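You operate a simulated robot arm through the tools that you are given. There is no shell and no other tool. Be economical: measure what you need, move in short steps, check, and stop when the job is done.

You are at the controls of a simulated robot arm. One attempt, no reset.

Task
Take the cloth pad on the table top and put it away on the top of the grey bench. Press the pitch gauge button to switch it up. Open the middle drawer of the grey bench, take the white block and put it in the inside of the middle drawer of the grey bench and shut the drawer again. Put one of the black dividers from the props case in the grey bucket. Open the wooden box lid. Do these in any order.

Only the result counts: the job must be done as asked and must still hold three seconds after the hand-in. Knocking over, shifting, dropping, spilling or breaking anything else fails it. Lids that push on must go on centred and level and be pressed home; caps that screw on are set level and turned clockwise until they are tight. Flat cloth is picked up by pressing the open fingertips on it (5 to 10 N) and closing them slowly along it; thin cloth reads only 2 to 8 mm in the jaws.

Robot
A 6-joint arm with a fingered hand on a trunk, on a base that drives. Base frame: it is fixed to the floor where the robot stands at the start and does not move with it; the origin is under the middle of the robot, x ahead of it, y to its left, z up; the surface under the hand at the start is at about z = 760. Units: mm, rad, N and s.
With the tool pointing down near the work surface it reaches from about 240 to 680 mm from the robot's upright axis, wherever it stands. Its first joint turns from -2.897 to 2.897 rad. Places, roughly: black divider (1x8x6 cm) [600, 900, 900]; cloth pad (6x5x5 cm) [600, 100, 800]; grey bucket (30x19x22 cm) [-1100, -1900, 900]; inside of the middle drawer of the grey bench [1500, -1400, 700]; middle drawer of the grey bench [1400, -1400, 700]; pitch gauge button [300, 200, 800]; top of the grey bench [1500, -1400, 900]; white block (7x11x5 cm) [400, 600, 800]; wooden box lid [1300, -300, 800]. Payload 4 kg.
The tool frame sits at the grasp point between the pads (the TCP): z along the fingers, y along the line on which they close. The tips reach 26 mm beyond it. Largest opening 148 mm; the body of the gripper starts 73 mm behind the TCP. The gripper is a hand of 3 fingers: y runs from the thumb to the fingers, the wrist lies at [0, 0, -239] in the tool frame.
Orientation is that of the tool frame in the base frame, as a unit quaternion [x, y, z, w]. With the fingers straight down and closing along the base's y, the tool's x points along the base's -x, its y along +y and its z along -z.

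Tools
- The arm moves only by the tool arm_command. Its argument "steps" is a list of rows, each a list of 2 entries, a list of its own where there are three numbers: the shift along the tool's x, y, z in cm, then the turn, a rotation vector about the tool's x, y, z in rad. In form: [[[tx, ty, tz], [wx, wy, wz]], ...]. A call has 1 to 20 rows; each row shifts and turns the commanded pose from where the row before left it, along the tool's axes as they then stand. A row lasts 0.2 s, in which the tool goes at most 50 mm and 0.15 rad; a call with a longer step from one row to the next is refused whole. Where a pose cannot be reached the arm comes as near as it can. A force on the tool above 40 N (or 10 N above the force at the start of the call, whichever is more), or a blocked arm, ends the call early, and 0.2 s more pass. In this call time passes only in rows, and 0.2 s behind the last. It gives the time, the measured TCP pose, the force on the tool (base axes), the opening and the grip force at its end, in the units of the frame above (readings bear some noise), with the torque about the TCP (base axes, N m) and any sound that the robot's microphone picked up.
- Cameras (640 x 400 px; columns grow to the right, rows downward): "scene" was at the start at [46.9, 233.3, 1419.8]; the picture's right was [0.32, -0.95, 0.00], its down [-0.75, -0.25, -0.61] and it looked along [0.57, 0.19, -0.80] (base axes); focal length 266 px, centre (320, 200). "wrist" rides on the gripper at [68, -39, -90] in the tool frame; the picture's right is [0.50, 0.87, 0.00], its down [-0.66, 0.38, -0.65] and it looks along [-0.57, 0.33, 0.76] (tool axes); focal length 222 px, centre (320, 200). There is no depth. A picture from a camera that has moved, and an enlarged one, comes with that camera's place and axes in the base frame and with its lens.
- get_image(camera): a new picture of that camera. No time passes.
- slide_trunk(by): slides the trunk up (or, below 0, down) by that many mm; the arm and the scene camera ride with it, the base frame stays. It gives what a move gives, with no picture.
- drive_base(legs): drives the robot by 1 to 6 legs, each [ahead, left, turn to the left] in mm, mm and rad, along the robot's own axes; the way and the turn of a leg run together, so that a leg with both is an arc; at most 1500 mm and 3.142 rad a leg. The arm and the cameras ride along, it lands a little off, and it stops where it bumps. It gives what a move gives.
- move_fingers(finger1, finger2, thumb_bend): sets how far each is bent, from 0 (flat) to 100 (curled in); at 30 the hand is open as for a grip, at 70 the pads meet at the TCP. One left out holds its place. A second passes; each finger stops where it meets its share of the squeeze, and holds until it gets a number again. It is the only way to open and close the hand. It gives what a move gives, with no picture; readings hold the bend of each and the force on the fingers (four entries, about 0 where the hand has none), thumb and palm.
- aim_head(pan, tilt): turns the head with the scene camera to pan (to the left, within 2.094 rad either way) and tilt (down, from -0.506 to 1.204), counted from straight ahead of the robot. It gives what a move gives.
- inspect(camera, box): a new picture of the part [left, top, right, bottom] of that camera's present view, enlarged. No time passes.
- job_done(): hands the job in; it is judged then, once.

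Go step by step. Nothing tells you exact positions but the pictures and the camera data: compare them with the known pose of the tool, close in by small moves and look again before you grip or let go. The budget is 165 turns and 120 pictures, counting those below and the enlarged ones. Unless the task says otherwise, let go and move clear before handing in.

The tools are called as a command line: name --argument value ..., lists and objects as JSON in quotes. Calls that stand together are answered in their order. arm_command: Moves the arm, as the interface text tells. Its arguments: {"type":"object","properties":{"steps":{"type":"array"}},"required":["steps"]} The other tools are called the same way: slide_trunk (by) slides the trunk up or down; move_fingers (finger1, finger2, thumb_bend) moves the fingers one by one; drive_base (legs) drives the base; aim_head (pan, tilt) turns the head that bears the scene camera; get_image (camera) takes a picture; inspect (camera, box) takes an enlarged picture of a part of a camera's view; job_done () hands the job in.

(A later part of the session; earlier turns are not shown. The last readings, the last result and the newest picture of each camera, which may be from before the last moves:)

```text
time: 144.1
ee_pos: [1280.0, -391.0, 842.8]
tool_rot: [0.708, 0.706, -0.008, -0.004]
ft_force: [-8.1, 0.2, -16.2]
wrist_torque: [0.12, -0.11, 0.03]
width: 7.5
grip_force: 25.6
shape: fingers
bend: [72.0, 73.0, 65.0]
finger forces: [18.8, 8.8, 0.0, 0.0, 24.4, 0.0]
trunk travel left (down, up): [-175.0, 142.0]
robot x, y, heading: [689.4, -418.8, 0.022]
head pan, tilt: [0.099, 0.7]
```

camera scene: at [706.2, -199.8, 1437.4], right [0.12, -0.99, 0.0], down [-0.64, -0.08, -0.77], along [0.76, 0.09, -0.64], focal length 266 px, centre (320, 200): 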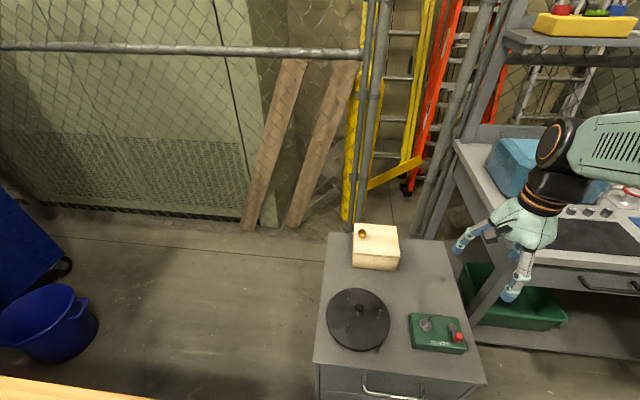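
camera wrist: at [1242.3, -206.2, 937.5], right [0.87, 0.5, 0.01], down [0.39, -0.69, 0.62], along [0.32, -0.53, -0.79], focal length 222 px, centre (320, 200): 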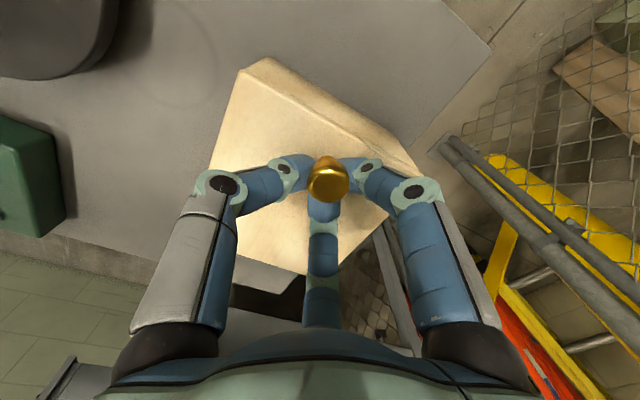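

The lid is open about 120 mm of its 140 mm. I'll release, lift away, and travel to the white block on the table.

move_fingers --finger1 48 --finger2 48 --thumb_bend 48

arm_command --steps '[[[0, 0, -1.5], [0, 0, 0]], [[0, 0, -3], [0, 0, 0]], [[0, 0, -4.5], [0, 0, 0]], [[0, 0, -4.5], [0, 0, 0]], [[0, 0, -4.5], [0, 0, 0]], [[0, 0, -2], [0, 0, 0]], [[0, -4.5, 0], [0, 0, 0]], [[0, -4.5, 0], [0, 0, 0]], [[0, -4.5, 0], [0, 0, 0]], [[0, -4.5, 0], [0, 0, 0]], [[0, -3.5, 0], [0, 0, 0]]]'

inspect --camera "scene" --box '[300, 180, 460, 280]'

drive_base --legs '[[-950, 0, -0.016], [0, 930, 0], [240, 0, 0]]'

aim_head --pan 0.3 --tilt 0.8

get_image --camera "scene"

```text
time: 144.9
ee_pos: [1282.7, -391.6, 849.5]
tool_rot: [0.708, 0.707, -0.003, -0.001]
ft_force: [-4.0, -0.3, 17.1]
wrist_torque: [0.43, -0.25, 0.06]
width: 60.9
grip_force: 8.7
shape: fingers
bend: [50.0, 48.0, 48.0]
finger forces: [14.6, 2.9, 0.1, 0.0, 0.0, 0.0]
trunk travel left (down, up): [-175.0, 142.0]
robot x, y, heading: [687.1, -419.3, 0.018]
head pan, tilt: [0.099, 0.7]
stopped: the force on the tool passed its limit at 41 N (the readings are from after the stop); the commanded pose is now the measured one
```

```text
time: 147.3
ee_pos: [1068.3, -390.1, 1051.7]
tool_rot: [0.708, 0.706, -0.004, -0.002]
ft_force: [0.3, 0.3, -0.6]
wrist_torque: [0.01, -0.03, 0.0]
width: 68.2
grip_force: 0.1
shape: fingers
bend: [48.0, 48.0, 48.0]
finger forces: [0.0, 0.1, 0.0, 0.0, 0.0, 0.0]
trunk travel left (down, up): [-175.0, 142.0]
robot x, y, heading: [689.9, -419.2, 0.017]
head pan, tilt: [0.099, 0.7]
```

```text
4.00 times, centred on (380, 230) of scene
camera zoom: at [744.4, -199.6, 1437.4], right [0.12, -0.99, 0.0], down [-0.64, -0.07, -0.77], along [0.76, 0.09, -0.64], focal length 1064 px, centre (80, 80)
```

zoom: 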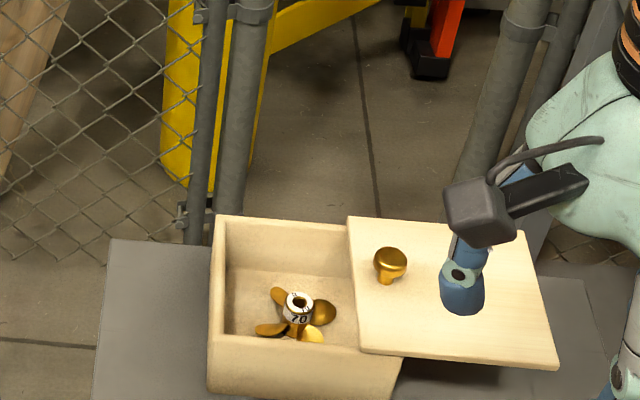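

```text
time: 161.8
ee_pos: [330.2, 529.7, 1051.4]
tool_rot: [0.712, 0.702, -0.005, -0.002]
ft_force: [0.3, 0.0, -0.2]
wrist_torque: [0.03, 0.01, 0.03]
width: 68.3
grip_force: 0.0
shape: fingers
bend: [48.0, 48.0, 48.0]
finger forces: [0.0, 0.0, 0.0, 0.0, 0.1, 0.0]
trunk travel left (down, up): [-175.0, 142.0]
robot x, y, heading: [-51.1, 504.7, 0.008]
head pan, tilt: [0.099, 0.7]
```

```text
time: 162.6
ee_pos: [329.8, 529.8, 1051.8]
tool_rot: [0.712, 0.702, -0.005, -0.001]
ft_force: [-0.1, 0.1, 0.3]
wrist_torque: [-0.01, -0.01, 0.01]
width: 68.3
grip_force: 0.1
shape: fingers
bend: [48.0, 48.0, 48.0]
finger forces: [0.0, 0.0, 0.1, 0.0, 0.0, 0.1]
trunk travel left (down, up): [-175.0, 142.0]
robot x, y, heading: [-49.2, 505.5, 0.004]
head pan, tilt: [0.3, 0.799]
```

```text
30 pictures are left
camera scene: at [0.0, 739.3, 1429.2], right [0.3, -0.95, 0.0], down [-0.68, -0.21, -0.7], along [0.67, 0.21, -0.72], focal length 266 px, centre (320, 200)
```

scene: 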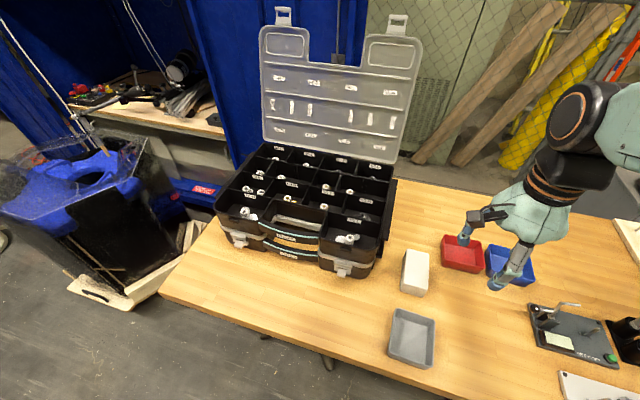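

The lid rests about 100 mm open. Now at the table: the white block's top centre is around (406, 605), long side roughly along x. I'll move above it, open the hand, and look.

move_fingers --finger1 28 --finger2 28 --thumb_bend 22

arm_command --steps '[[[2.5, 2.5, 3], [0, 0, 0]], [[2.5, 2.5, 3], [0, 0, 0]], [[2.5, 2.5, 3], [0, 0, 0]]]'

get_image --camera "wrist"

```text
time: 163.6
ee_pos: [330.7, 530.8, 1051.3]
tool_rot: [0.712, 0.702, -0.005, -0.001]
ft_force: [0.3, 0.6, -0.6]
wrist_torque: [0.03, 0.0, -0.04]
width: 136.7
grip_force: 0.0
shape: fingers
bend: [28.0, 28.0, 22.0]
finger forces: [0.1, 0.1, 0.0, 0.0, 0.0, 0.0]
trunk travel left (down, up): [-175.0, 142.0]
robot x, y, heading: [-53.6, 504.4, 0.006]
head pan, tilt: [0.3, 0.799]
```

```text
time: 164.4
ee_pos: [403.6, 604.4, 957.8]
tool_rot: [0.712, 0.702, -0.006, -0.002]
ft_force: [0.9, 0.1, -0.1]
wrist_torque: [0.0, 0.03, 0.02]
width: 136.6
grip_force: 0.0
shape: fingers
bend: [28.0, 28.0, 22.0]
finger forces: [0.1, 0.1, 0.1, 0.1, 0.0, 0.0]
trunk travel left (down, up): [-175.0, 142.0]
robot x, y, heading: [-51.0, 506.0, 0.008]
head pan, tilt: [0.3, 0.799]
```

```text
29 pictures are left
camera wrist: at [367.7, 674.1, 1047.7], right [0.87, 0.49, -0.01], down [0.38, -0.66, 0.65], along [0.31, -0.57, -0.76], focal length 222 px, centre (320, 200)
```

wrist: 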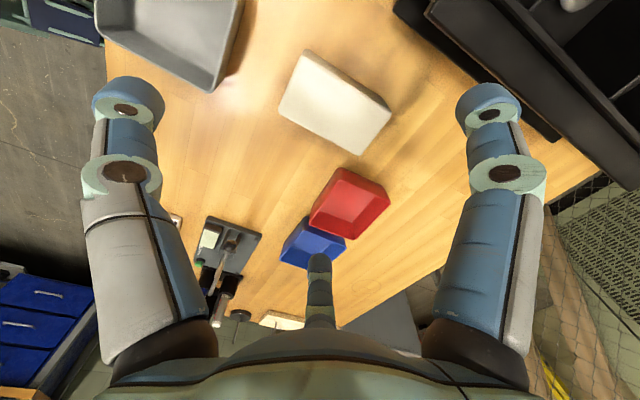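

The block is aligned with the axes: centre ≈ (417, 609), 106 × 65 mm. I'll lower over it with thumb at its near end.

arm_command --steps '[[[0.5, 1.3, 3], [0, 0, 0]], [[0, 0, 4], [0, 0, 0]], [[0, 0, 4], [0, 0, 0]], [[0, 0, 3], [0, 0, 0]], [[0, 0, 1.5], [0, 0, 0]]]'

get_image --camera "wrist"

```text
time: 165.6
ee_pos: [421.3, 608.9, 802.8]
tool_rot: [0.712, 0.702, -0.005, -0.002]
ft_force: [0.1, -0.1, -0.1]
wrist_torque: [0.02, -0.02, -0.02]
width: 136.8
grip_force: 0.0
shape: fingers
bend: [28.0, 28.0, 22.0]
finger forces: [0.1, 0.1, 0.1, 0.0, 0.0, 0.1]
trunk travel left (down, up): [-175.0, 142.0]
robot x, y, heading: [-50.9, 505.3, 0.002]
head pan, tilt: [0.3, 0.799]
```

```text
28 pictures are left
camera wrist: at [384.1, 678.3, 894.0], right [0.87, 0.49, -0.01], down [0.38, -0.66, 0.65], along [0.31, -0.57, -0.76], focal length 222 px, centre (320, 200)
```

wrist: 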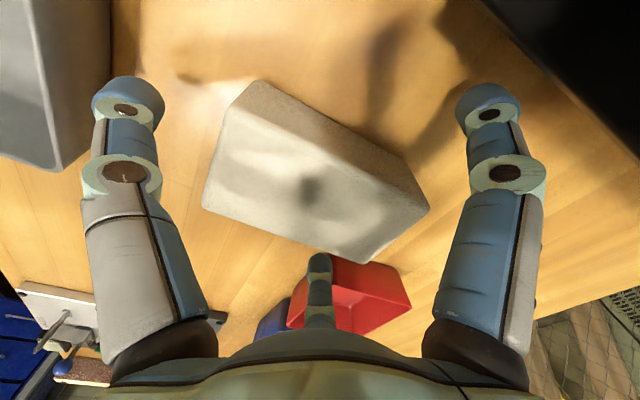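

arm_command --steps '[[[0, -0.2, 0.5], [0, 0, 0]]]'

move_fingers --finger1 62 --finger2 62 --thumb_bend 55

arm_command --steps '[[[0, 0, -1], [0, 0, 0]], [[0, 0, -2], [0, 0, 0]]]'

get_image --camera "wrist"

```text
time: 166.0
ee_pos: [417.0, 607.5, 799.1]
tool_rot: [0.712, 0.702, -0.005, -0.001]
ft_force: [0.4, -0.2, 0.5]
wrist_torque: [0.02, -0.01, -0.01]
width: 137.2
grip_force: 0.0
shape: fingers
bend: [28.0, 28.0, 22.0]
finger forces: [0.0, 0.0, 0.0, 0.0, 0.1, 0.0]
trunk travel left (down, up): [-175.0, 142.0]
robot x, y, heading: [-53.1, 504.2, 0.007]
head pan, tilt: [0.3, 0.799]
```

```text
time: 167.0
ee_pos: [417.9, 608.4, 798.1]
tool_rot: [0.712, 0.702, -0.005, -0.001]
ft_force: [0.1, 0.3, -0.9]
wrist_torque: [-0.01, -0.04, -0.01]
width: 66.0
grip_force: 13.1
shape: fingers
bend: [51.0, 51.0, 49.0]
finger forces: [7.1, 7.6, 0.0, 0.0, 10.5, 0.0]
trunk travel left (down, up): [-175.0, 142.0]
robot x, y, heading: [-56.0, 503.8, 0.004]
head pan, tilt: [0.3, 0.799]
```

```text
time: 167.6
ee_pos: [416.7, 608.6, 829.4]
tool_rot: [0.712, 0.702, -0.005, -0.001]
ft_force: [0.3, 0.5, -0.5]
wrist_torque: [0.01, 0.0, 0.01]
width: 65.9
grip_force: 11.9
shape: fingers
bend: [51.0, 51.0, 49.0]
finger forces: [7.3, 7.7, 0.0, 0.0, 10.5, 0.0]
trunk travel left (down, up): [-175.0, 142.0]
robot x, y, heading: [-53.4, 503.0, 0.005]
head pan, tilt: [0.3, 0.799]
```

```text
27 pictures are left
camera wrist: at [379.7, 677.9, 919.6], right [0.87, 0.49, -0.01], down [0.38, -0.66, 0.65], along [0.31, -0.57, -0.76], focal length 222 px, centre (320, 200)
```

wrist: 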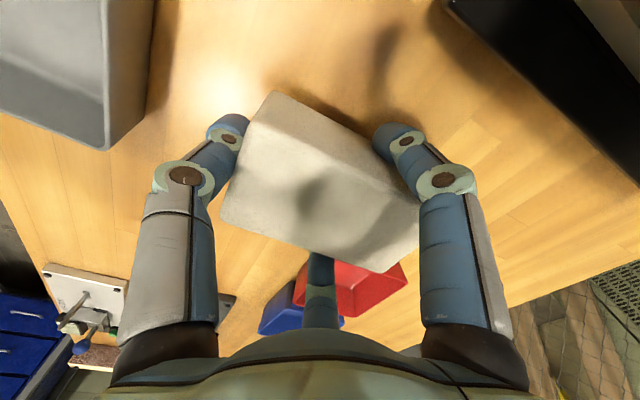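

The block is lifted. I'll grip a bit firmer, raise it, and carry it to the open drawer.

move_fingers --finger1 75 --finger2 75 --thumb_bend 70

arm_command --steps '[[[0, 0, -4.5], [0, 0, 0]], [[0, 0, -4.5], [0, 0, 0]], [[0, 0, -4.5], [0, 0, 0]], [[0, 0, -4.5], [0, 0, 0]], [[0, 0, -4.5], [0, 0, 0]], [[-2, -3, 0], [0, 0, 0]], [[-2, -3, 0], [0, 0, 0]], [[-2, 0, 0], [0, 0, 0]]]'

drive_base --legs '[[-260, 0, 0], [0, -1490, 0], [870, -390, -0.005]]'

aim_head --pan 0.0 --tilt 0.75

get_image --camera "scene"

```text
time: 168.6
ee_pos: [416.7, 607.4, 829.5]
tool_rot: [0.712, 0.702, -0.005, -0.001]
ft_force: [0.4, -0.8, -0.5]
wrist_torque: [0.14, -0.02, 0.01]
width: 29.6
grip_force: 11.9
shape: fingers
bend: [56.0, 53.0, 66.0]
finger forces: [8.5, 8.4, 0.0, 0.1, 6.5, 0.0]
trunk travel left (down, up): [-175.0, 142.0]
robot x, y, heading: [-54.1, 506.4, 0.006]
head pan, tilt: [0.3, 0.799]
```

```text
time: 170.4
ee_pos: [357.2, 549.2, 1056.9]
tool_rot: [0.712, 0.702, -0.005, -0.001]
ft_force: [0.5, -1.1, -0.9]
wrist_torque: [0.12, -0.02, -0.03]
width: 27.5
grip_force: 11.4
shape: fingers
bend: [56.0, 53.0, 67.0]
finger forces: [8.8, 8.4, 0.1, 0.0, 5.2, 0.0]
trunk travel left (down, up): [-175.0, 142.0]
robot x, y, heading: [-52.4, 506.1, 0.003]
head pan, tilt: [0.3, 0.799]
```

```text
time: 189.5
ee_pos: [980.3, -1334.5, 1057.3]
tool_rot: [0.724, 0.689, -0.005, -0.001]
ft_force: [0.1, -0.9, -0.1]
wrist_torque: [0.0, 0.0, 0.02]
width: 20.9
grip_force: 9.9
shape: fingers
bend: [57.0, 54.0, 70.0]
finger forces: [9.7, 9.6, 0.0, 0.0, 0.6, 0.0]
trunk travel left (down, up): [-175.0, 142.0]
robot x, y, heading: [569.6, -1362.0, -0.031]
head pan, tilt: [0.3, 0.799]
```

```text
time: 190.3
ee_pos: [981.3, -1335.0, 1057.5]
tool_rot: [0.723, 0.691, -0.005, -0.002]
ft_force: [1.3, 0.6, -0.2]
wrist_torque: [-0.01, 0.04, -0.05]
width: 20.8
grip_force: 9.8
shape: fingers
bend: [57.0, 54.0, 70.0]
finger forces: [9.7, 9.7, 0.0, 0.1, 0.7, 0.0]
trunk travel left (down, up): [-175.0, 142.0]
robot x, y, heading: [574.8, -1363.9, -0.033]
head pan, tilt: [0.0, 0.75]
```

```text
26 pictures are left
camera scene: at [635.3, -1155.9, 1433.1], right [-0.03, -1.0, 0.0], down [-0.68, 0.02, -0.73], along [0.73, -0.02, -0.68], focal length 266 px, centre (320, 200)
```

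scene: 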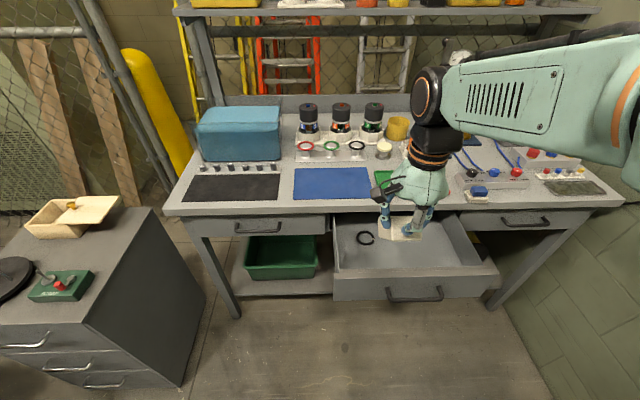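

get_image --camera "wrist"

inspect --camera "scene" --box '[310, 170, 518, 300]'

```text
25 pictures are left
camera wrist: at [946.4, -1262.7, 1147.4], right [0.89, 0.46, -0.01], down [0.35, -0.67, 0.65], along [0.29, -0.58, -0.76], focal length 222 px, centre (320, 200)
```

wrist: 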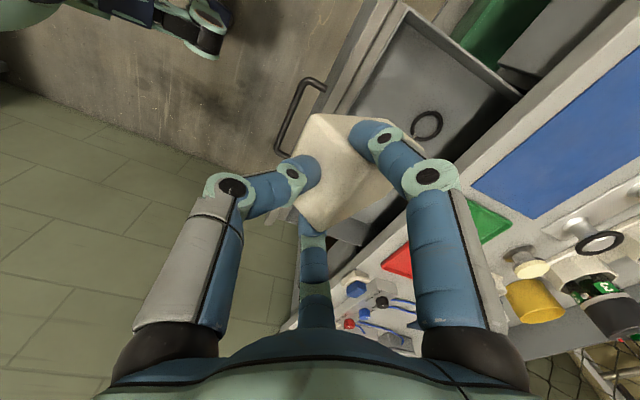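

```text
3.08 times, centred on (414, 235) of scene
camera zoom: at [635.3, -1155.9, 1433.1], right [-0.03, -1.0, 0.0], down [-0.68, 0.02, -0.73], along [0.73, -0.02, -0.68], focal length 818 px, centre (31, 92)
```

zoom: 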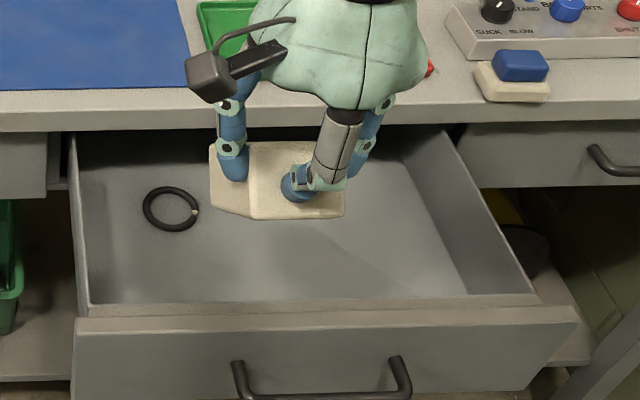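

The block is held, though twisted. I'll carry it over the drawer to about (1090, −1480), clear of the rings, and lower it.

arm_command --steps '[[[-3.5, 2.7, 0], [0, 0, 0]], [[-3.5, 2.7, 0], [0, 0, 0]], [[-3.5, 2.7, 0], [0, 0, 0]], [[-3.5, 2.7, 0], [0, 0, 0]], [[0, 0, 4.5], [0, 0, 0]], [[0, 0, 4.5], [0, 0, 0]], [[0, 0, 4.5], [0, 0, 0]], [[0, 0, 4.5], [0, 0, 0]]]'

inspect --camera "scene" --box '[310, 170, 518, 300]'

get_image --camera "wrist"

```text
time: 192.1
ee_pos: [1077.9, -1482.6, 874.3]
tool_rot: [0.724, 0.69, -0.005, -0.001]
ft_force: [-0.3, -0.2, -0.8]
wrist_torque: [0.01, 0.0, 0.04]
width: 20.8
grip_force: 10.1
shape: fingers
bend: [57.0, 54.0, 70.0]
finger forces: [9.6, 9.7, 0.0, 0.0, 0.7, 0.0]
trunk travel left (down, up): [-175.0, 142.0]
robot x, y, heading: [570.1, -1361.4, -0.026]
head pan, tilt: [0.0, 0.75]
```

```text
3.08 times, centred on (414, 235) of scene
camera zoom: at [635.9, -1156.1, 1433.1], right [-0.03, -1.0, 0.0], down [-0.68, 0.02, -0.73], along [0.73, -0.02, -0.68], focal length 818 px, centre (31, 92)
```

zoom: 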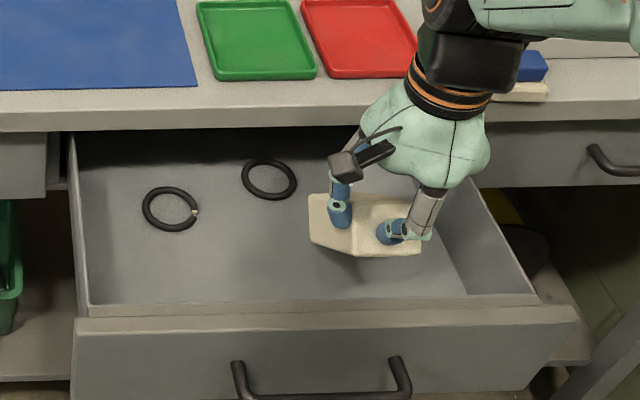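

```text
22 pictures are left
camera wrist: at [1043.9, -1410.4, 965.1], right [0.89, 0.46, -0.01], down [0.35, -0.67, 0.65], along [0.29, -0.58, -0.76], focal length 222 px, centre (320, 200)
```

wrist: 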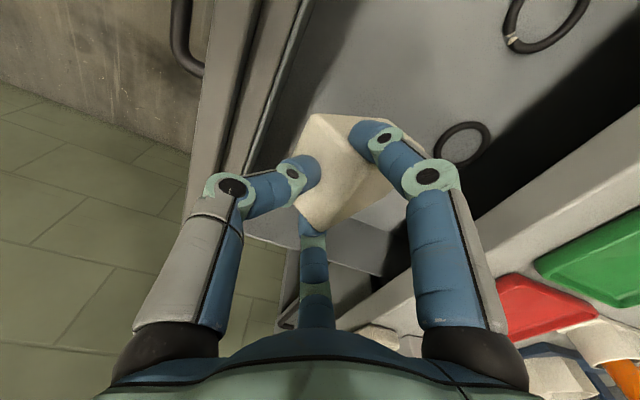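

I'll shift 25 mm deeper to keep the thumb clear of the drawer front, then lower until the block touches the drawer floor.

arm_command --steps '[[[0, 2.5, 0], [0, 0, 0]], [[0, 0, 3], [0, 0, 0]], [[0, 0, 3], [0, 0, 0]], [[0, 0, 1.5], [0, 0, 0]], [[0, 0, 0.7], [0, 0, 0]], [[0, 0, 0.7], [0, 0, 0]], [[0, 0, 0.7], [0, 0, 0]]]'

get_image --camera "wrist"

```text
time: 193.7
ee_pos: [1101.9, -1481.6, 780.3]
tool_rot: [0.724, 0.69, -0.006, -0.002]
ft_force: [-0.6, -0.6, 0.9]
wrist_torque: [-0.05, -0.08, 0.0]
width: 20.5
grip_force: 9.7
shape: fingers
bend: [57.0, 54.0, 70.0]
finger forces: [10.1, 10.1, 0.0, 0.0, 0.4, 0.0]
trunk travel left (down, up): [-175.0, 142.0]
robot x, y, heading: [568.2, -1363.1, -0.03]
head pan, tilt: [0.0, 0.75]
```

```text
21 pictures are left
camera wrist: at [1069.3, -1410.1, 870.0], right [0.89, 0.46, -0.01], down [0.35, -0.67, 0.65], along [0.29, -0.58, -0.76], focal length 222 px, centre (320, 200)
```

wrist: 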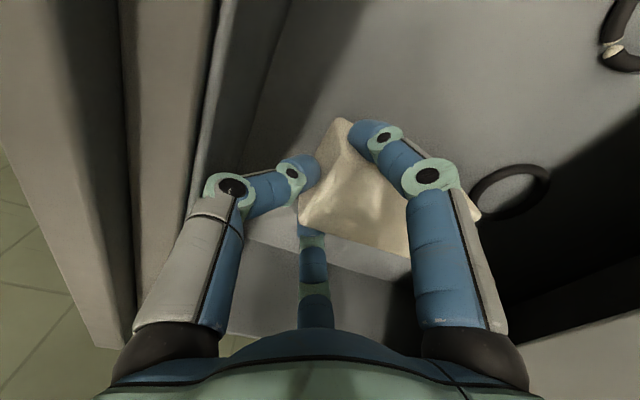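

arm_command --steps '[[[0, 0, 0.4], [0, 0, 0]], [[0, 0, 0.4], [0, 0, 0]], [[0, 0, 0.4], [0, 0, 0]], [[0, 0, 0.4], [0, 0, 0]]]'

move_fingers --finger1 46 --finger2 46 --thumb_bend 60

get_image --camera "wrist"

```text
time: 194.7
ee_pos: [1104.3, -1481.2, 767.8]
tool_rot: [0.724, 0.69, -0.004, 0.0]
ft_force: [2.2, 0.7, 21.8]
wrist_torque: [0.02, -0.22, -0.03]
width: 20.2
grip_force: 11.9
shape: fingers
bend: [57.0, 54.0, 70.0]
finger forces: [11.7, 11.0, 0.1, 0.1, 1.2, 0.0]
trunk travel left (down, up): [-175.0, 142.0]
robot x, y, heading: [571.6, -1370.1, -0.027]
head pan, tilt: [0.0, 0.75]
```

```text
time: 195.7
ee_pos: [1102.7, -1481.7, 766.7]
tool_rot: [0.725, 0.689, -0.005, -0.002]
ft_force: [-0.9, 0.5, -0.7]
wrist_torque: [-0.05, 0.02, 0.03]
width: 53.1
grip_force: 0.1
shape: fingers
bend: [46.0, 46.0, 60.0]
finger forces: [0.0, 0.0, 0.0, 0.1, 0.0, 0.1]
trunk travel left (down, up): [-175.0, 142.0]
robot x, y, heading: [567.9, -1360.2, -0.032]
head pan, tilt: [0.0, 0.75]
```

```text
20 pictures are left
camera wrist: at [1069.2, -1410.7, 856.2], right [0.89, 0.46, -0.01], down [0.35, -0.67, 0.65], along [0.29, -0.58, -0.76], focal length 222 px, centre (320, 200)
```

wrist: 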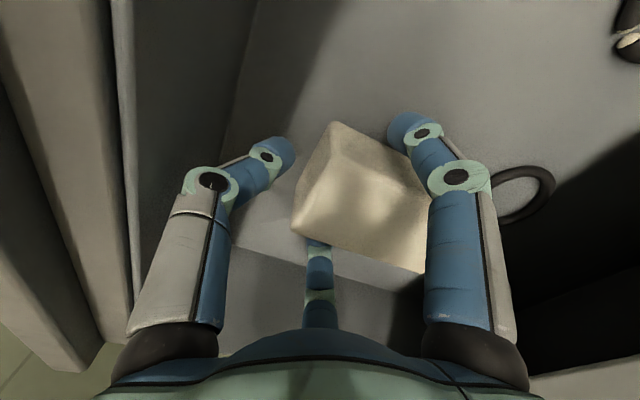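

The block rests on the drawer floor, free of the fingers. I'll lift out, back off, and turn the hand horizontal with a closed fist to push the drawer shut.

arm_command --steps '[[[0, 0, -2], [0, 0, 0]], [[0, 0, -4], [0, 0, 0]], [[0, 0, -4.5], [0, 0, 0]], [[0, 0, -4.5], [0, 0, 0]], [[0, 0, -4.5], [0, 0, 0]], [[0, 0, -4.5], [0, 0, 0]]]'

drive_base --legs '[[-270, 0, 0.03]]'

slide_trunk --by -150

move_fingers --finger1 72 --finger2 72 --thumb_bend 72

arm_command --steps '[[[0, 0, 0], [-0.1428, 0, 0]], [[0, 0, 0], [-0.1428, 0, 0]], [[0, 0, 0], [-0.1428, 0, 0]], [[0, 0, 0], [-0.1428, 0, 0]], [[0, 0, 0], [-0.1428, 0, 0]], [[0, 0, 0], [-0.1428, 0, 0]], [[0, 0, 0], [-0.1428, 0, 0]], [[0, 0, 0], [-0.1428, 0, 0]], [[0, 0, 0], [-0.1428, 0, 0]], [[0, 0, 0], [-0.1428, 0, 0]], [[0, 0, 0], [-0.1428, 0, 0]]]'

get_image --camera "scene"

```text
time: 197.1
ee_pos: [1105.0, -1481.3, 1003.3]
tool_rot: [0.724, 0.69, -0.005, -0.001]
ft_force: [-0.1, -0.2, 1.0]
wrist_torque: [-0.01, -0.01, 0.01]
width: 53.6
grip_force: 0.0
shape: fingers
bend: [46.0, 46.0, 60.0]
finger forces: [0.0, 0.0, 0.0, 0.1, 0.0, 0.1]
trunk travel left (down, up): [-175.0, 142.0]
robot x, y, heading: [566.5, -1360.9, -0.029]
head pan, tilt: [0.0, 0.75]
```

```text
time: 199.0
ee_pos: [839.5, -1458.7, 1002.7]
tool_rot: [0.71, 0.704, -0.004, -0.001]
ft_force: [-0.4, 0.2, -0.1]
wrist_torque: [0.03, -0.03, 0.01]
width: 53.2
grip_force: 0.0
shape: fingers
bend: [46.0, 46.0, 60.0]
finger forces: [0.0, 0.0, 0.1, 0.1, 0.0, 0.0]
trunk travel left (down, up): [-175.0, 142.0]
robot x, y, heading: [302.2, -1358.2, 0.008]
head pan, tilt: [0.0, 0.75]
```

```text
time: 200.8
ee_pos: [840.0, -1458.0, 853.3]
tool_rot: [0.711, 0.703, -0.005, -0.001]
ft_force: [-0.4, 0.5, 0.5]
wrist_torque: [0.0, -0.04, 0.0]
width: 53.3
grip_force: 0.1
shape: fingers
bend: [46.0, 46.0, 60.0]
finger forces: [0.0, 0.0, 0.0, 0.0, 0.0, 0.1]
trunk travel left (down, up): [-25.0, 292.0]
robot x, y, heading: [298.1, -1361.4, 0.011]
head pan, tilt: [0.0, 0.75]
```

```text
time: 201.8
ee_pos: [840.6, -1459.5, 853.3]
tool_rot: [0.712, 0.703, -0.005, -0.001]
ft_force: [0.4, -1.4, -0.9]
wrist_torque: [-0.01, -0.02, -0.01]
width: 0.0
grip_force: 0.1
shape: fingers
bend: [69.0, 69.0, 72.0]
finger forces: [0.0, 0.1, 0.0, 0.0, 0.0, 0.0]
trunk travel left (down, up): [-25.0, 292.0]
robot x, y, heading: [300.4, -1361.5, 0.009]
head pan, tilt: [0.0, 0.75]
```

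```text
time: 204.2
ee_pos: [839.3, -1458.3, 851.9]
tool_rot: [0.503, 0.501, 0.494, 0.502]
ft_force: [0.0, 0.4, 0.5]
wrist_torque: [-0.04, 0.01, 0.02]
width: 0.1
grip_force: 0.0
shape: fingers
bend: [71.0, 71.0, 72.0]
finger forces: [0.1, 0.0, 0.0, 0.0, 0.0, 0.0]
trunk travel left (down, up): [-25.0, 292.0]
robot x, y, heading: [299.8, -1361.7, 0.014]
head pan, tilt: [0.0, 0.75]
```

```text
19 pictures are left
camera scene: at [401.1, -1150.4, 1276.4], right [0.01, -1.0, 0.0], down [-0.68, -0.01, -0.73], along [0.73, 0.01, -0.68], focal length 266 px, centre (320, 200)
```

scene: 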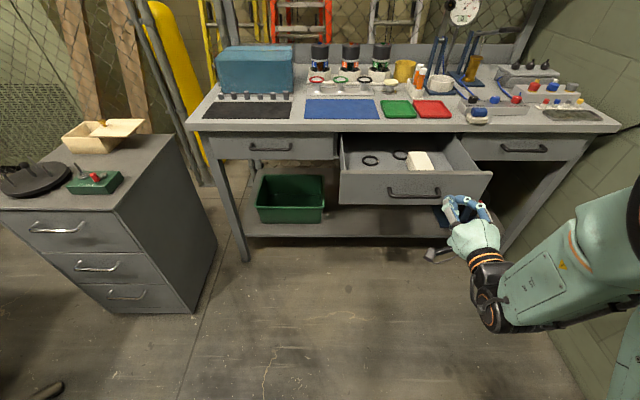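

The hand is level with a closed fist. I'll lower to z ≈ 795, just above the handle, and drive forward to push the drawer in.

arm_command --steps '[[[0, -2.9, 0], [0, 0, 0]], [[0, -2.8, 0], [0, 0, 0]]]'

drive_base --legs '[[330, 0, -0.01]]'

arm_command --steps '[[[0, 0, 1], [0, 0, 0]], [[0, 0, 1], [0, 0, 0]], [[0, 0, 0.7], [0, 0, 0]], [[0, 0, 0.7], [0, 0, 0]], [[0, 0, 0.5], [0, 0, 0]], [[0, 0, 0.5], [0, 0, 0]], [[0, 0, 0.5], [0, 0, 0]], [[0, 0, 0.5], [0, 0, 0]], [[0, 0, 0.5], [0, 0, 0]]]'

get_image --camera "scene"

```text
time: 204.8
ee_pos: [846.7, -1472.4, 809.4]
tool_rot: [0.506, 0.5, 0.498, 0.495]
ft_force: [-0.1, 0.6, 0.0]
wrist_torque: [-0.03, 0.0, 0.03]
width: 0.0
grip_force: 0.0
shape: fingers
bend: [71.0, 71.0, 72.0]
finger forces: [0.1, 0.0, 0.0, 0.1, 0.1, 0.0]
out of reach, approached as far as the arm can: row 1, 2
trunk travel left (down, up): [-25.0, 292.0]
robot x, y, heading: [301.8, -1357.4, 0.011]
head pan, tilt: [0.0, 0.75]
```

```text
time: 206.9
ee_pos: [1172.6, -1477.6, 808.9]
tool_rot: [0.51, 0.497, 0.496, 0.498]
ft_force: [-0.4, 0.6, -0.7]
wrist_torque: [-0.03, 0.02, -0.01]
width: 0.2
grip_force: 0.0
shape: fingers
bend: [71.0, 71.0, 72.0]
finger forces: [0.1, 0.0, 0.0, 0.0, 0.1, 0.1]
trunk travel left (down, up): [-25.0, 292.0]
robot x, y, heading: [628.3, -1360.7, 0.002]
head pan, tilt: [0.0, 0.75]
```

```text
time: 208.4
ee_pos: [1213.7, -1479.9, 809.1]
tool_rot: [0.509, 0.496, 0.495, 0.499]
ft_force: [-24.5, 1.5, 15.7]
wrist_torque: [0.06, 0.99, 0.03]
width: 0.1
grip_force: 13.9
shape: fingers
bend: [71.0, 71.0, 72.0]
finger forces: [0.1, 0.1, 0.0, 0.0, 28.1, 0.0]
trunk travel left (down, up): [-25.0, 292.0]
robot x, y, heading: [624.7, -1362.2, -0.001]
head pan, tilt: [0.0, 0.75]
stopped in row 7: the force on the tool passed its limit at 45 N (the readings are from after the stop); the commanded pose is now the measured one
```

```text
18 pictures are left
camera scene: at [725.5, -1150.2, 1276.7], right [0.0, -1.0, 0.0], down [-0.68, 0.0, -0.73], along [0.73, 0.0, -0.68], focal length 266 px, centre (320, 200)
```

scene: 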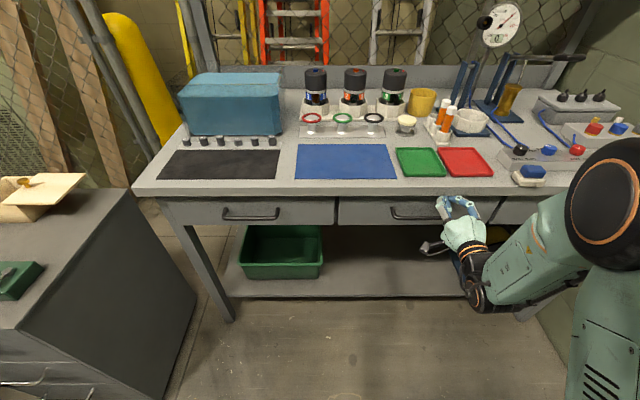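

inspect --camera "scene" --box '[200, 180, 520, 270]'

```text
2.00 times, centred on (360, 225) of scene
camera zoom: at [725.5, -1150.2, 1276.7], right [0.0, -1.0, 0.0], down [-0.68, 0.0, -0.73], along [0.73, 0.0, -0.68], focal length 532 px, centre (240, 150)
```

zoom: 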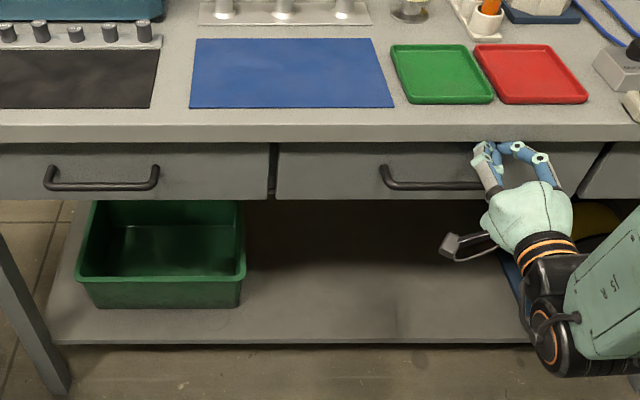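

The drawer is shut flush. On the way back I'll re-check the lid, pushing the knob a little further toward −y to be sure it's fully open.

drive_base --legs '[[-220, 0, 0]]'

slide_trunk --by 150

arm_command --steps '[[[0, 0, 0], [0.1428, 0, 0]], [[0, 0, 0], [0.1428, 0, 0]], [[0, 0, 0], [0.1428, 0, 0]], [[0, 0, 0], [0.1428, 0, 0]], [[0, 0, 0], [0.1428, 0, 0]], [[0, 0, 0], [0.1428, 0, 0]], [[0, 0, 0], [0.1428, 0, 0]], [[0, 0, 0], [0.1428, 0, 0]], [[0, 0, 0], [0.1428, 0, 0]], [[0, 0, 0], [0.1428, 0, 0]], [[0, 0, 0], [0.1428, 0, 0]]]'

drive_base --legs '[[0, 500, 0], [270, 440, 0]]'

aim_head --pan 0.1 --tilt 0.7

```text
time: 210.1
ee_pos: [1002.6, -1478.5, 807.9]
tool_rot: [0.511, 0.497, 0.494, 0.498]
ft_force: [-0.1, -0.3, 0.3]
wrist_torque: [0.0, 0.01, 0.0]
width: 0.0
grip_force: 0.1
shape: fingers
bend: [71.0, 71.0, 72.0]
finger forces: [0.1, 0.1, 0.0, 0.1, 0.0, 0.0]
trunk travel left (down, up): [-25.0, 292.0]
robot x, y, heading: [412.7, -1361.0, -0.001]
head pan, tilt: [0.0, 0.75]
```

```text
time: 211.9
ee_pos: [1002.5, -1478.6, 957.0]
tool_rot: [0.51, 0.498, 0.495, 0.496]
ft_force: [0.3, -0.2, 0.1]
wrist_torque: [0.01, -0.02, 0.0]
width: 0.2
grip_force: 0.1
shape: fingers
bend: [71.0, 71.0, 72.0]
finger forces: [0.0, 0.0, 0.0, 0.0, 0.1, 0.0]
trunk travel left (down, up): [-175.0, 142.0]
robot x, y, heading: [410.4, -1357.7, -0.001]
head pan, tilt: [0.0, 0.75]
```

```text
time: 214.3
ee_pos: [1004.1, -1478.2, 956.3]
tool_rot: [0.711, 0.703, -0.001, -0.011]
ft_force: [-0.1, 0.0, 0.0]
wrist_torque: [0.0, -0.01, 0.03]
width: 0.2
grip_force: 0.0
shape: fingers
bend: [71.0, 71.0, 72.0]
finger forces: [0.1, 0.1, 0.0, 0.0, 0.0, 0.0]
trunk travel left (down, up): [-175.0, 142.0]
robot x, y, heading: [413.1, -1357.2, -0.003]
head pan, tilt: [0.0, 0.75]
```

```text
time: 223.2
ee_pos: [1277.4, -551.2, 956.6]
tool_rot: [0.716, 0.698, -0.002, -0.01]
ft_force: [0.1, 0.2, 0.4]
wrist_torque: [0.03, 0.02, -0.01]
width: 0.0
grip_force: 0.1
shape: fingers
bend: [71.0, 71.0, 72.0]
finger forces: [0.1, 0.1, 0.0, 0.0, 0.0, 0.1]
trunk travel left (down, up): [-175.0, 142.0]
robot x, y, heading: [691.2, -421.1, -0.02]
head pan, tilt: [0.0, 0.75]
stopped in leg 2: the robot was blocked; the commanded pose is now the measured one
```

```text
time: 223.8
ee_pos: [1277.4, -551.3, 956.8]
tool_rot: [0.717, 0.697, -0.001, -0.01]
ft_force: [-1.0, 0.2, 0.6]
wrist_torque: [0.01, 0.01, -0.02]
width: 0.3
grip_force: 0.1
shape: fingers
bend: [71.0, 71.0, 72.0]
finger forces: [0.1, 0.1, 0.0, 0.0, 0.0, 0.0]
trunk travel left (down, up): [-175.0, 142.0]
robot x, y, heading: [690.0, -425.3, -0.021]
head pan, tilt: [0.099, 0.7]
```

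arm_command --steps '[[[4.5, 0.1, 0], [0, 0, 0]], [[4.5, 0.1, 0], [0, 0, 0]], [[4.5, 0.1, 0], [0, 0, 0]], [[4.5, 0.1, 0], [0, 0, 0]], [[4.6, 0.1, 0], [0, 0, 0]], [[0, 0, 3], [0, 0, 0]], [[0, 0, 3], [0, 0, 0]]]'

inspect --camera "scene" --box '[300, 180, 460, 280]'

```text
time: 225.4
ee_pos: [1287.7, -323.8, 899.1]
tool_rot: [0.716, 0.698, -0.002, -0.01]
ft_force: [-0.2, 0.5, 0.4]
wrist_torque: [0.0, -0.01, 0.02]
width: 0.0
grip_force: 0.0
shape: fingers
bend: [71.0, 71.0, 72.0]
finger forces: [0.1, 0.0, 0.0, 0.1, 0.0, 0.0]
trunk travel left (down, up): [-175.0, 142.0]
robot x, y, heading: [693.5, -425.0, -0.017]
head pan, tilt: [0.099, 0.7]
```

```text
4.00 times, centred on (380, 230) of scene
camera zoom: at [754.2, -206.2, 1437.3], right [0.08, -1.0, 0.0], down [-0.64, -0.05, -0.76], along [0.76, 0.06, -0.64], focal length 1064 px, centre (80, 80)
```

zoom: 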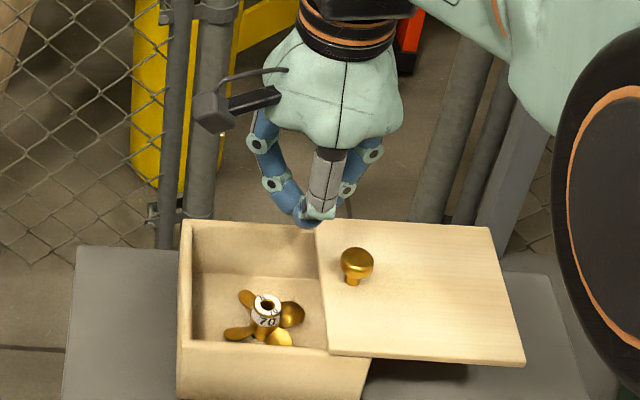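

arm_command --steps '[[[0, 0, 2], [0, 0, 0]], [[0, 0, 2], [0, 0, 0]], [[0, 0, 0.6], [0, 0, 0]], [[-0.7, 0, 0], [0, 0, 0]], [[-0.7, 0, 0], [0, 0, 0]], [[-0.6, 0, 0], [0, 0, 0]], [[-0.5, 0, 0], [0, 0, 0]], [[-0.5, 0, 0], [0, 0, 0]], [[-0.5, 0, 0], [0, 0, 0]], [[-0.5, 0, 0], [0, 0, 0]], [[-0.5, 0, 0], [0, 0, 0]]]'

inspect --camera "scene" --box '[300, 180, 460, 280]'

```text
time: 227.8
ee_pos: [1285.8, -367.7, 853.3]
tool_rot: [0.716, 0.698, -0.001, -0.009]
ft_force: [0.7, 0.9, -0.3]
wrist_torque: [0.01, -0.02, 0.0]
width: 0.0
grip_force: 0.1
shape: fingers
bend: [71.0, 71.0, 72.0]
finger forces: [0.1, 0.0, 0.0, 0.1, 0.0, 0.0]
trunk travel left (down, up): [-175.0, 142.0]
robot x, y, heading: [690.6, -421.6, -0.017]
head pan, tilt: [0.099, 0.7]
```

```text
4.00 times, centred on (380, 230) of scene
camera zoom: at [754.0, -206.3, 1437.4], right [0.08, -1.0, 0.0], down [-0.64, -0.05, -0.76], along [0.76, 0.06, -0.64], focal length 1064 px, centre (80, 80)
```

zoom: 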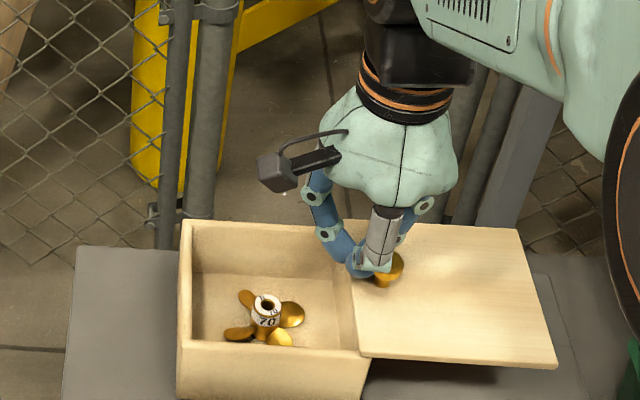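

The lid slid further and is now about 120 mm open. I'll move clear and travel to the props case for a divider.

arm_command --steps '[[[0.8, 0, -1], [0, 0, 0]], [[0, 0, -4.5], [0, 0, 0]], [[0, 0, -4.5], [0, 0, 0]], [[0, 0, -4.5], [0, 0, 0]], [[0, 0, -4.5], [0, 0, 0]], [[0, 0, -4.5], [0, 0, 0]], [[0, -4.5, 0], [0, 0, 0]], [[0, -4.5, 0], [0, 0, 0]], [[0, -4.5, 0], [0, 0, 0]], [[0, -4.5, 0], [0, 0, 0]]]'

drive_base --legs '[[-980, -30, 0.02], [0, 1240, 0], [310, 0, 0]]'

aim_head --pan 0.25 --tilt 0.8

get_image --camera "scene"

```text
time: 230.0
ee_pos: [1105.1, -361.7, 1092.0]
tool_rot: [0.716, 0.698, -0.002, -0.008]
ft_force: [0.4, 0.0, -0.5]
wrist_torque: [-0.01, 0.03, -0.01]
width: 0.0
grip_force: 0.0
shape: fingers
bend: [71.0, 71.0, 72.0]
finger forces: [0.0, 0.0, 0.0, 0.0, 0.0, 0.0]
trunk travel left (down, up): [-175.0, 142.0]
robot x, y, heading: [687.9, -426.0, -0.019]
head pan, tilt: [0.099, 0.7]
```

```text
time: 247.7
ee_pos: [443.8, 885.8, 1091.0]
tool_rot: [0.704, 0.71, -0.002, -0.009]
ft_force: [-0.6, 0.4, 1.0]
wrist_torque: [0.01, -0.04, 0.01]
width: 0.1
grip_force: 0.0
shape: fingers
bend: [71.0, 71.0, 72.0]
finger forces: [0.2, 0.1, 0.0, 0.0, 0.0, 0.0]
trunk travel left (down, up): [-175.0, 142.0]
robot x, y, heading: [30.9, 807.5, 0.022]
head pan, tilt: [0.099, 0.7]
stopped in leg 3: the robot was blocked; the commanded pose is now the measured one
```

```text
time: 248.4
ee_pos: [445.7, 886.0, 1091.0]
tool_rot: [0.704, 0.71, -0.003, -0.009]
ft_force: [-0.3, 0.1, -0.5]
wrist_torque: [0.0, 0.02, 0.01]
width: 0.1
grip_force: 0.0
shape: fingers
bend: [71.0, 71.0, 72.0]
finger forces: [0.0, 0.0, 0.0, 0.0, 0.1, 0.0]
trunk travel left (down, up): [-175.0, 142.0]
robot x, y, heading: [28.6, 810.0, 0.02]
head pan, tilt: [0.25, 0.799]
```

```text
14 pictures are left
camera scene: at [79.5, 1038.4, 1429.2], right [0.26, -0.96, 0.0], down [-0.69, -0.19, -0.7], along [0.67, 0.18, -0.72], focal length 266 px, centre (320, 200)
```

scene: 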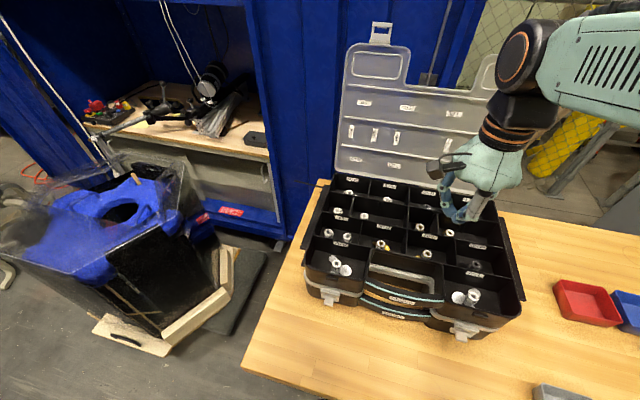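

inspect --camera "scene" --box '[290, 160, 530, 310]'

```text
2.67 times, centred on (410, 235) of scene
camera zoom: at [79.5, 1038.4, 1429.2], right [0.26, -0.96, 0.0], down [-0.69, -0.19, -0.7], along [0.67, 0.18, -0.72], focal length 709 px, centre (80, 107)
```

zoom: 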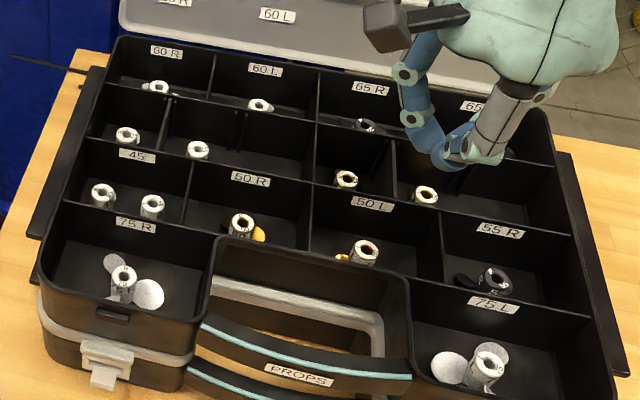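

inspect --camera "scene" --box '[330, 175, 458, 255]'

```text
5.00 times, centred on (394, 215) of scene
camera zoom: at [79.5, 1038.4, 1429.2], right [0.26, -0.96, 0.0], down [-0.69, -0.19, -0.7], along [0.67, 0.18, -0.72], focal length 1330 px, centre (-50, 125)
```

zoom: 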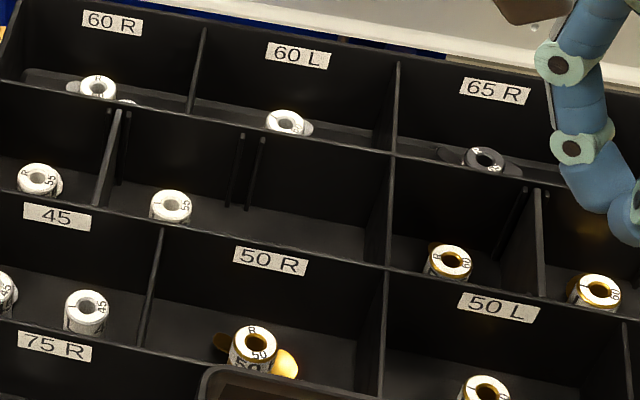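

The removable divider listed is the one in the second row at about (580, 858), lying along x. I'll turn the hand so it closes along y, hover above it and look.

arm_command --steps '[[[0, 0, 0], [0, 0, -0.142]], [[0, 0, 0], [0, 0, -0.142]], [[0, 0, 0], [0, 0, -0.142]], [[0, 0, 0], [0, 0, -0.142]], [[0, 0, 0], [0, 0, -0.142]], [[0, 0, 0], [0, 0, -0.142]], [[0, 0, 0], [0, 0, -0.142]], [[0, 0, 0], [0, 0, -0.142]], [[0, 0, 0], [0, 0, -0.142]], [[0, 0, 0], [0, 0, -0.142]], [[0, 0, 0], [0, 0, -0.142]], [[-4.2, -0.9, 0], [0, 0, 0]], [[-4.2, -0.9, 0], [0, 0, 0]], [[-4.4, -0.9, 0], [0, 0, 0]], [[0, 0, 4], [0, 0, 0]], [[0, 0, 3], [0, 0, 0]], [[0, 0, 3], [0, 0, 0]]]'

move_fingers --finger1 54 --finger2 54 --thumb_bend 54

get_image --camera "wrist"

```text
time: 252.0
ee_pos: [568.2, 859.8, 992.2]
tool_rot: [-0.001, 1.0, 0.006, -0.009]
ft_force: [0.1, -0.5, -0.5]
wrist_torque: [0.01, -0.01, 0.0]
width: 0.1
grip_force: 0.1
shape: fingers
bend: [71.0, 71.0, 72.0]
finger forces: [0.0, 0.0, 0.0, 0.1, 0.0, 0.0]
trunk travel left (down, up): [-175.0, 142.0]
robot x, y, heading: [33.1, 806.2, 0.018]
head pan, tilt: [0.25, 0.799]
```

```text
time: 253.0
ee_pos: [568.5, 860.5, 990.9]
tool_rot: [-0.001, 1.0, 0.005, -0.009]
ft_force: [-0.6, 0.2, 0.0]
wrist_torque: [0.01, 0.0, 0.0]
width: 48.3
grip_force: 0.0
shape: fingers
bend: [54.0, 54.0, 54.0]
finger forces: [0.1, 0.0, 0.1, 0.0, 0.0, 0.1]
trunk travel left (down, up): [-175.0, 142.0]
robot x, y, heading: [29.3, 811.0, 0.022]
head pan, tilt: [0.25, 0.799]
```

```text
11 pictures are left
camera wrist: at [503.1, 820.9, 1082.3], right [-0.5, 0.87, 0.02], down [0.67, 0.37, 0.65], along [0.55, 0.34, -0.76], focal length 222 px, centre (320, 200)
```

wrist: 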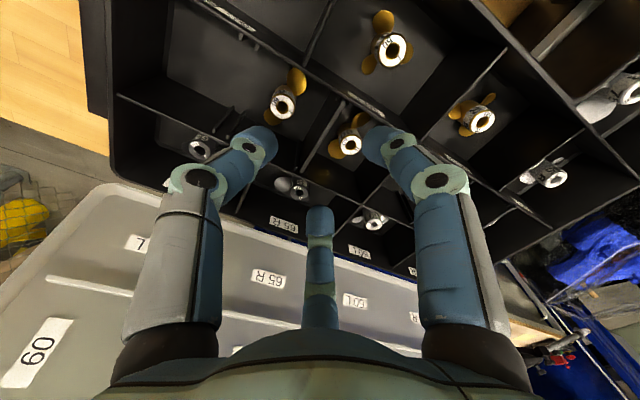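

inspect --camera "wrist" --box '[240, 60, 400, 200]'

```text
2.86 times, centred on (320, 130) of wrist
camera zoom: at [503.1, 820.9, 1082.3], right [-0.5, 0.87, 0.02], down [0.67, 0.37, 0.65], along [0.55, 0.34, -0.76], focal length 635 px, centre (320, 400)
```

zoom: 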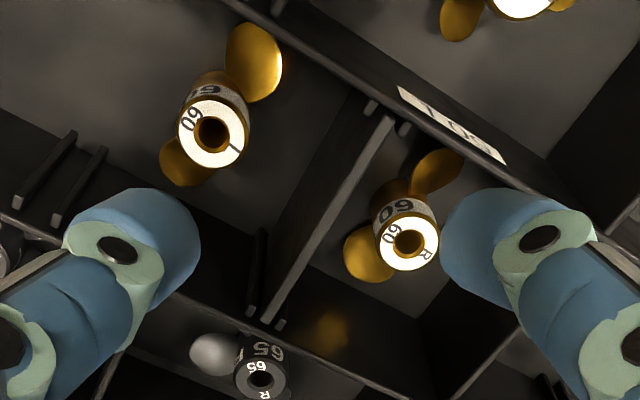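

The divider's top edge lies at y ≈ 871, x 540–618, z ≈ 890. I'll narrow the fingers, centre over it and approach.

move_fingers --finger1 57 --finger2 57 --thumb_bend 58

arm_command --steps '[[[-1.1, 0.95, 2], [0, 0, 0]], [[0, 0, 2.5], [0, 0, 0]], [[0, 0, 2.2], [0, 0, 0]]]'

inspect --camera "wrist" --box '[220, 80, 420, 240]'

```text
time: 254.0
ee_pos: [568.9, 859.0, 991.4]
tool_rot: [-0.001, 1.0, 0.005, -0.008]
ft_force: [0.4, 0.0, -0.2]
wrist_torque: [-0.02, 0.0, 0.05]
width: 41.5
grip_force: 0.0
shape: fingers
bend: [56.0, 56.0, 57.0]
finger forces: [0.0, 0.0, 0.0, 0.1, 0.0, 0.0]
trunk travel left (down, up): [-175.0, 142.0]
robot x, y, heading: [28.6, 809.3, 0.022]
head pan, tilt: [0.25, 0.799]
```

```text
time: 254.8
ee_pos: [585.4, 869.9, 941.0]
tool_rot: [-0.001, 1.0, 0.008, 0.005]
ft_force: [-0.7, 1.8, 21.2]
wrist_torque: [0.28, -0.52, 0.06]
width: 41.0
grip_force: 10.2
shape: fingers
bend: [56.0, 57.0, 57.0]
finger forces: [0.0, 21.1, 0.0, 0.1, 0.1, 0.0]
trunk travel left (down, up): [-175.0, 142.0]
robot x, y, heading: [28.7, 806.8, 0.018]
head pan, tilt: [0.25, 0.799]
stopped in row 3: the force on the tool passed its limit at 52 N (the readings are from after the stop); the commanded pose is now the measured one
```

```text
2.50 times, centred on (320, 160) of wrist
camera zoom: at [518.1, 831.3, 1030.0], right [-0.5, 0.87, 0.01], down [0.65, 0.37, 0.67], along [0.57, 0.34, -0.75], focal length 555 px, centre (320, 300)
```

zoom: 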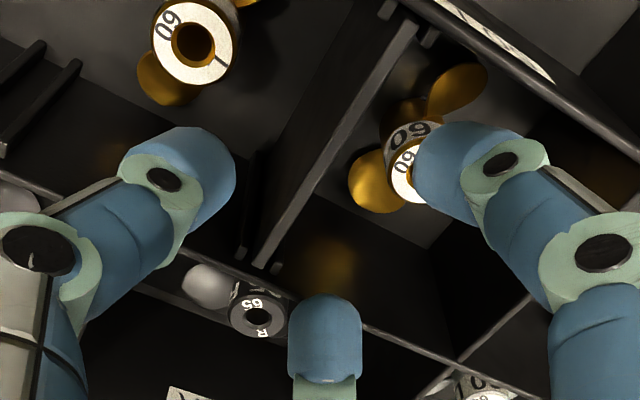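

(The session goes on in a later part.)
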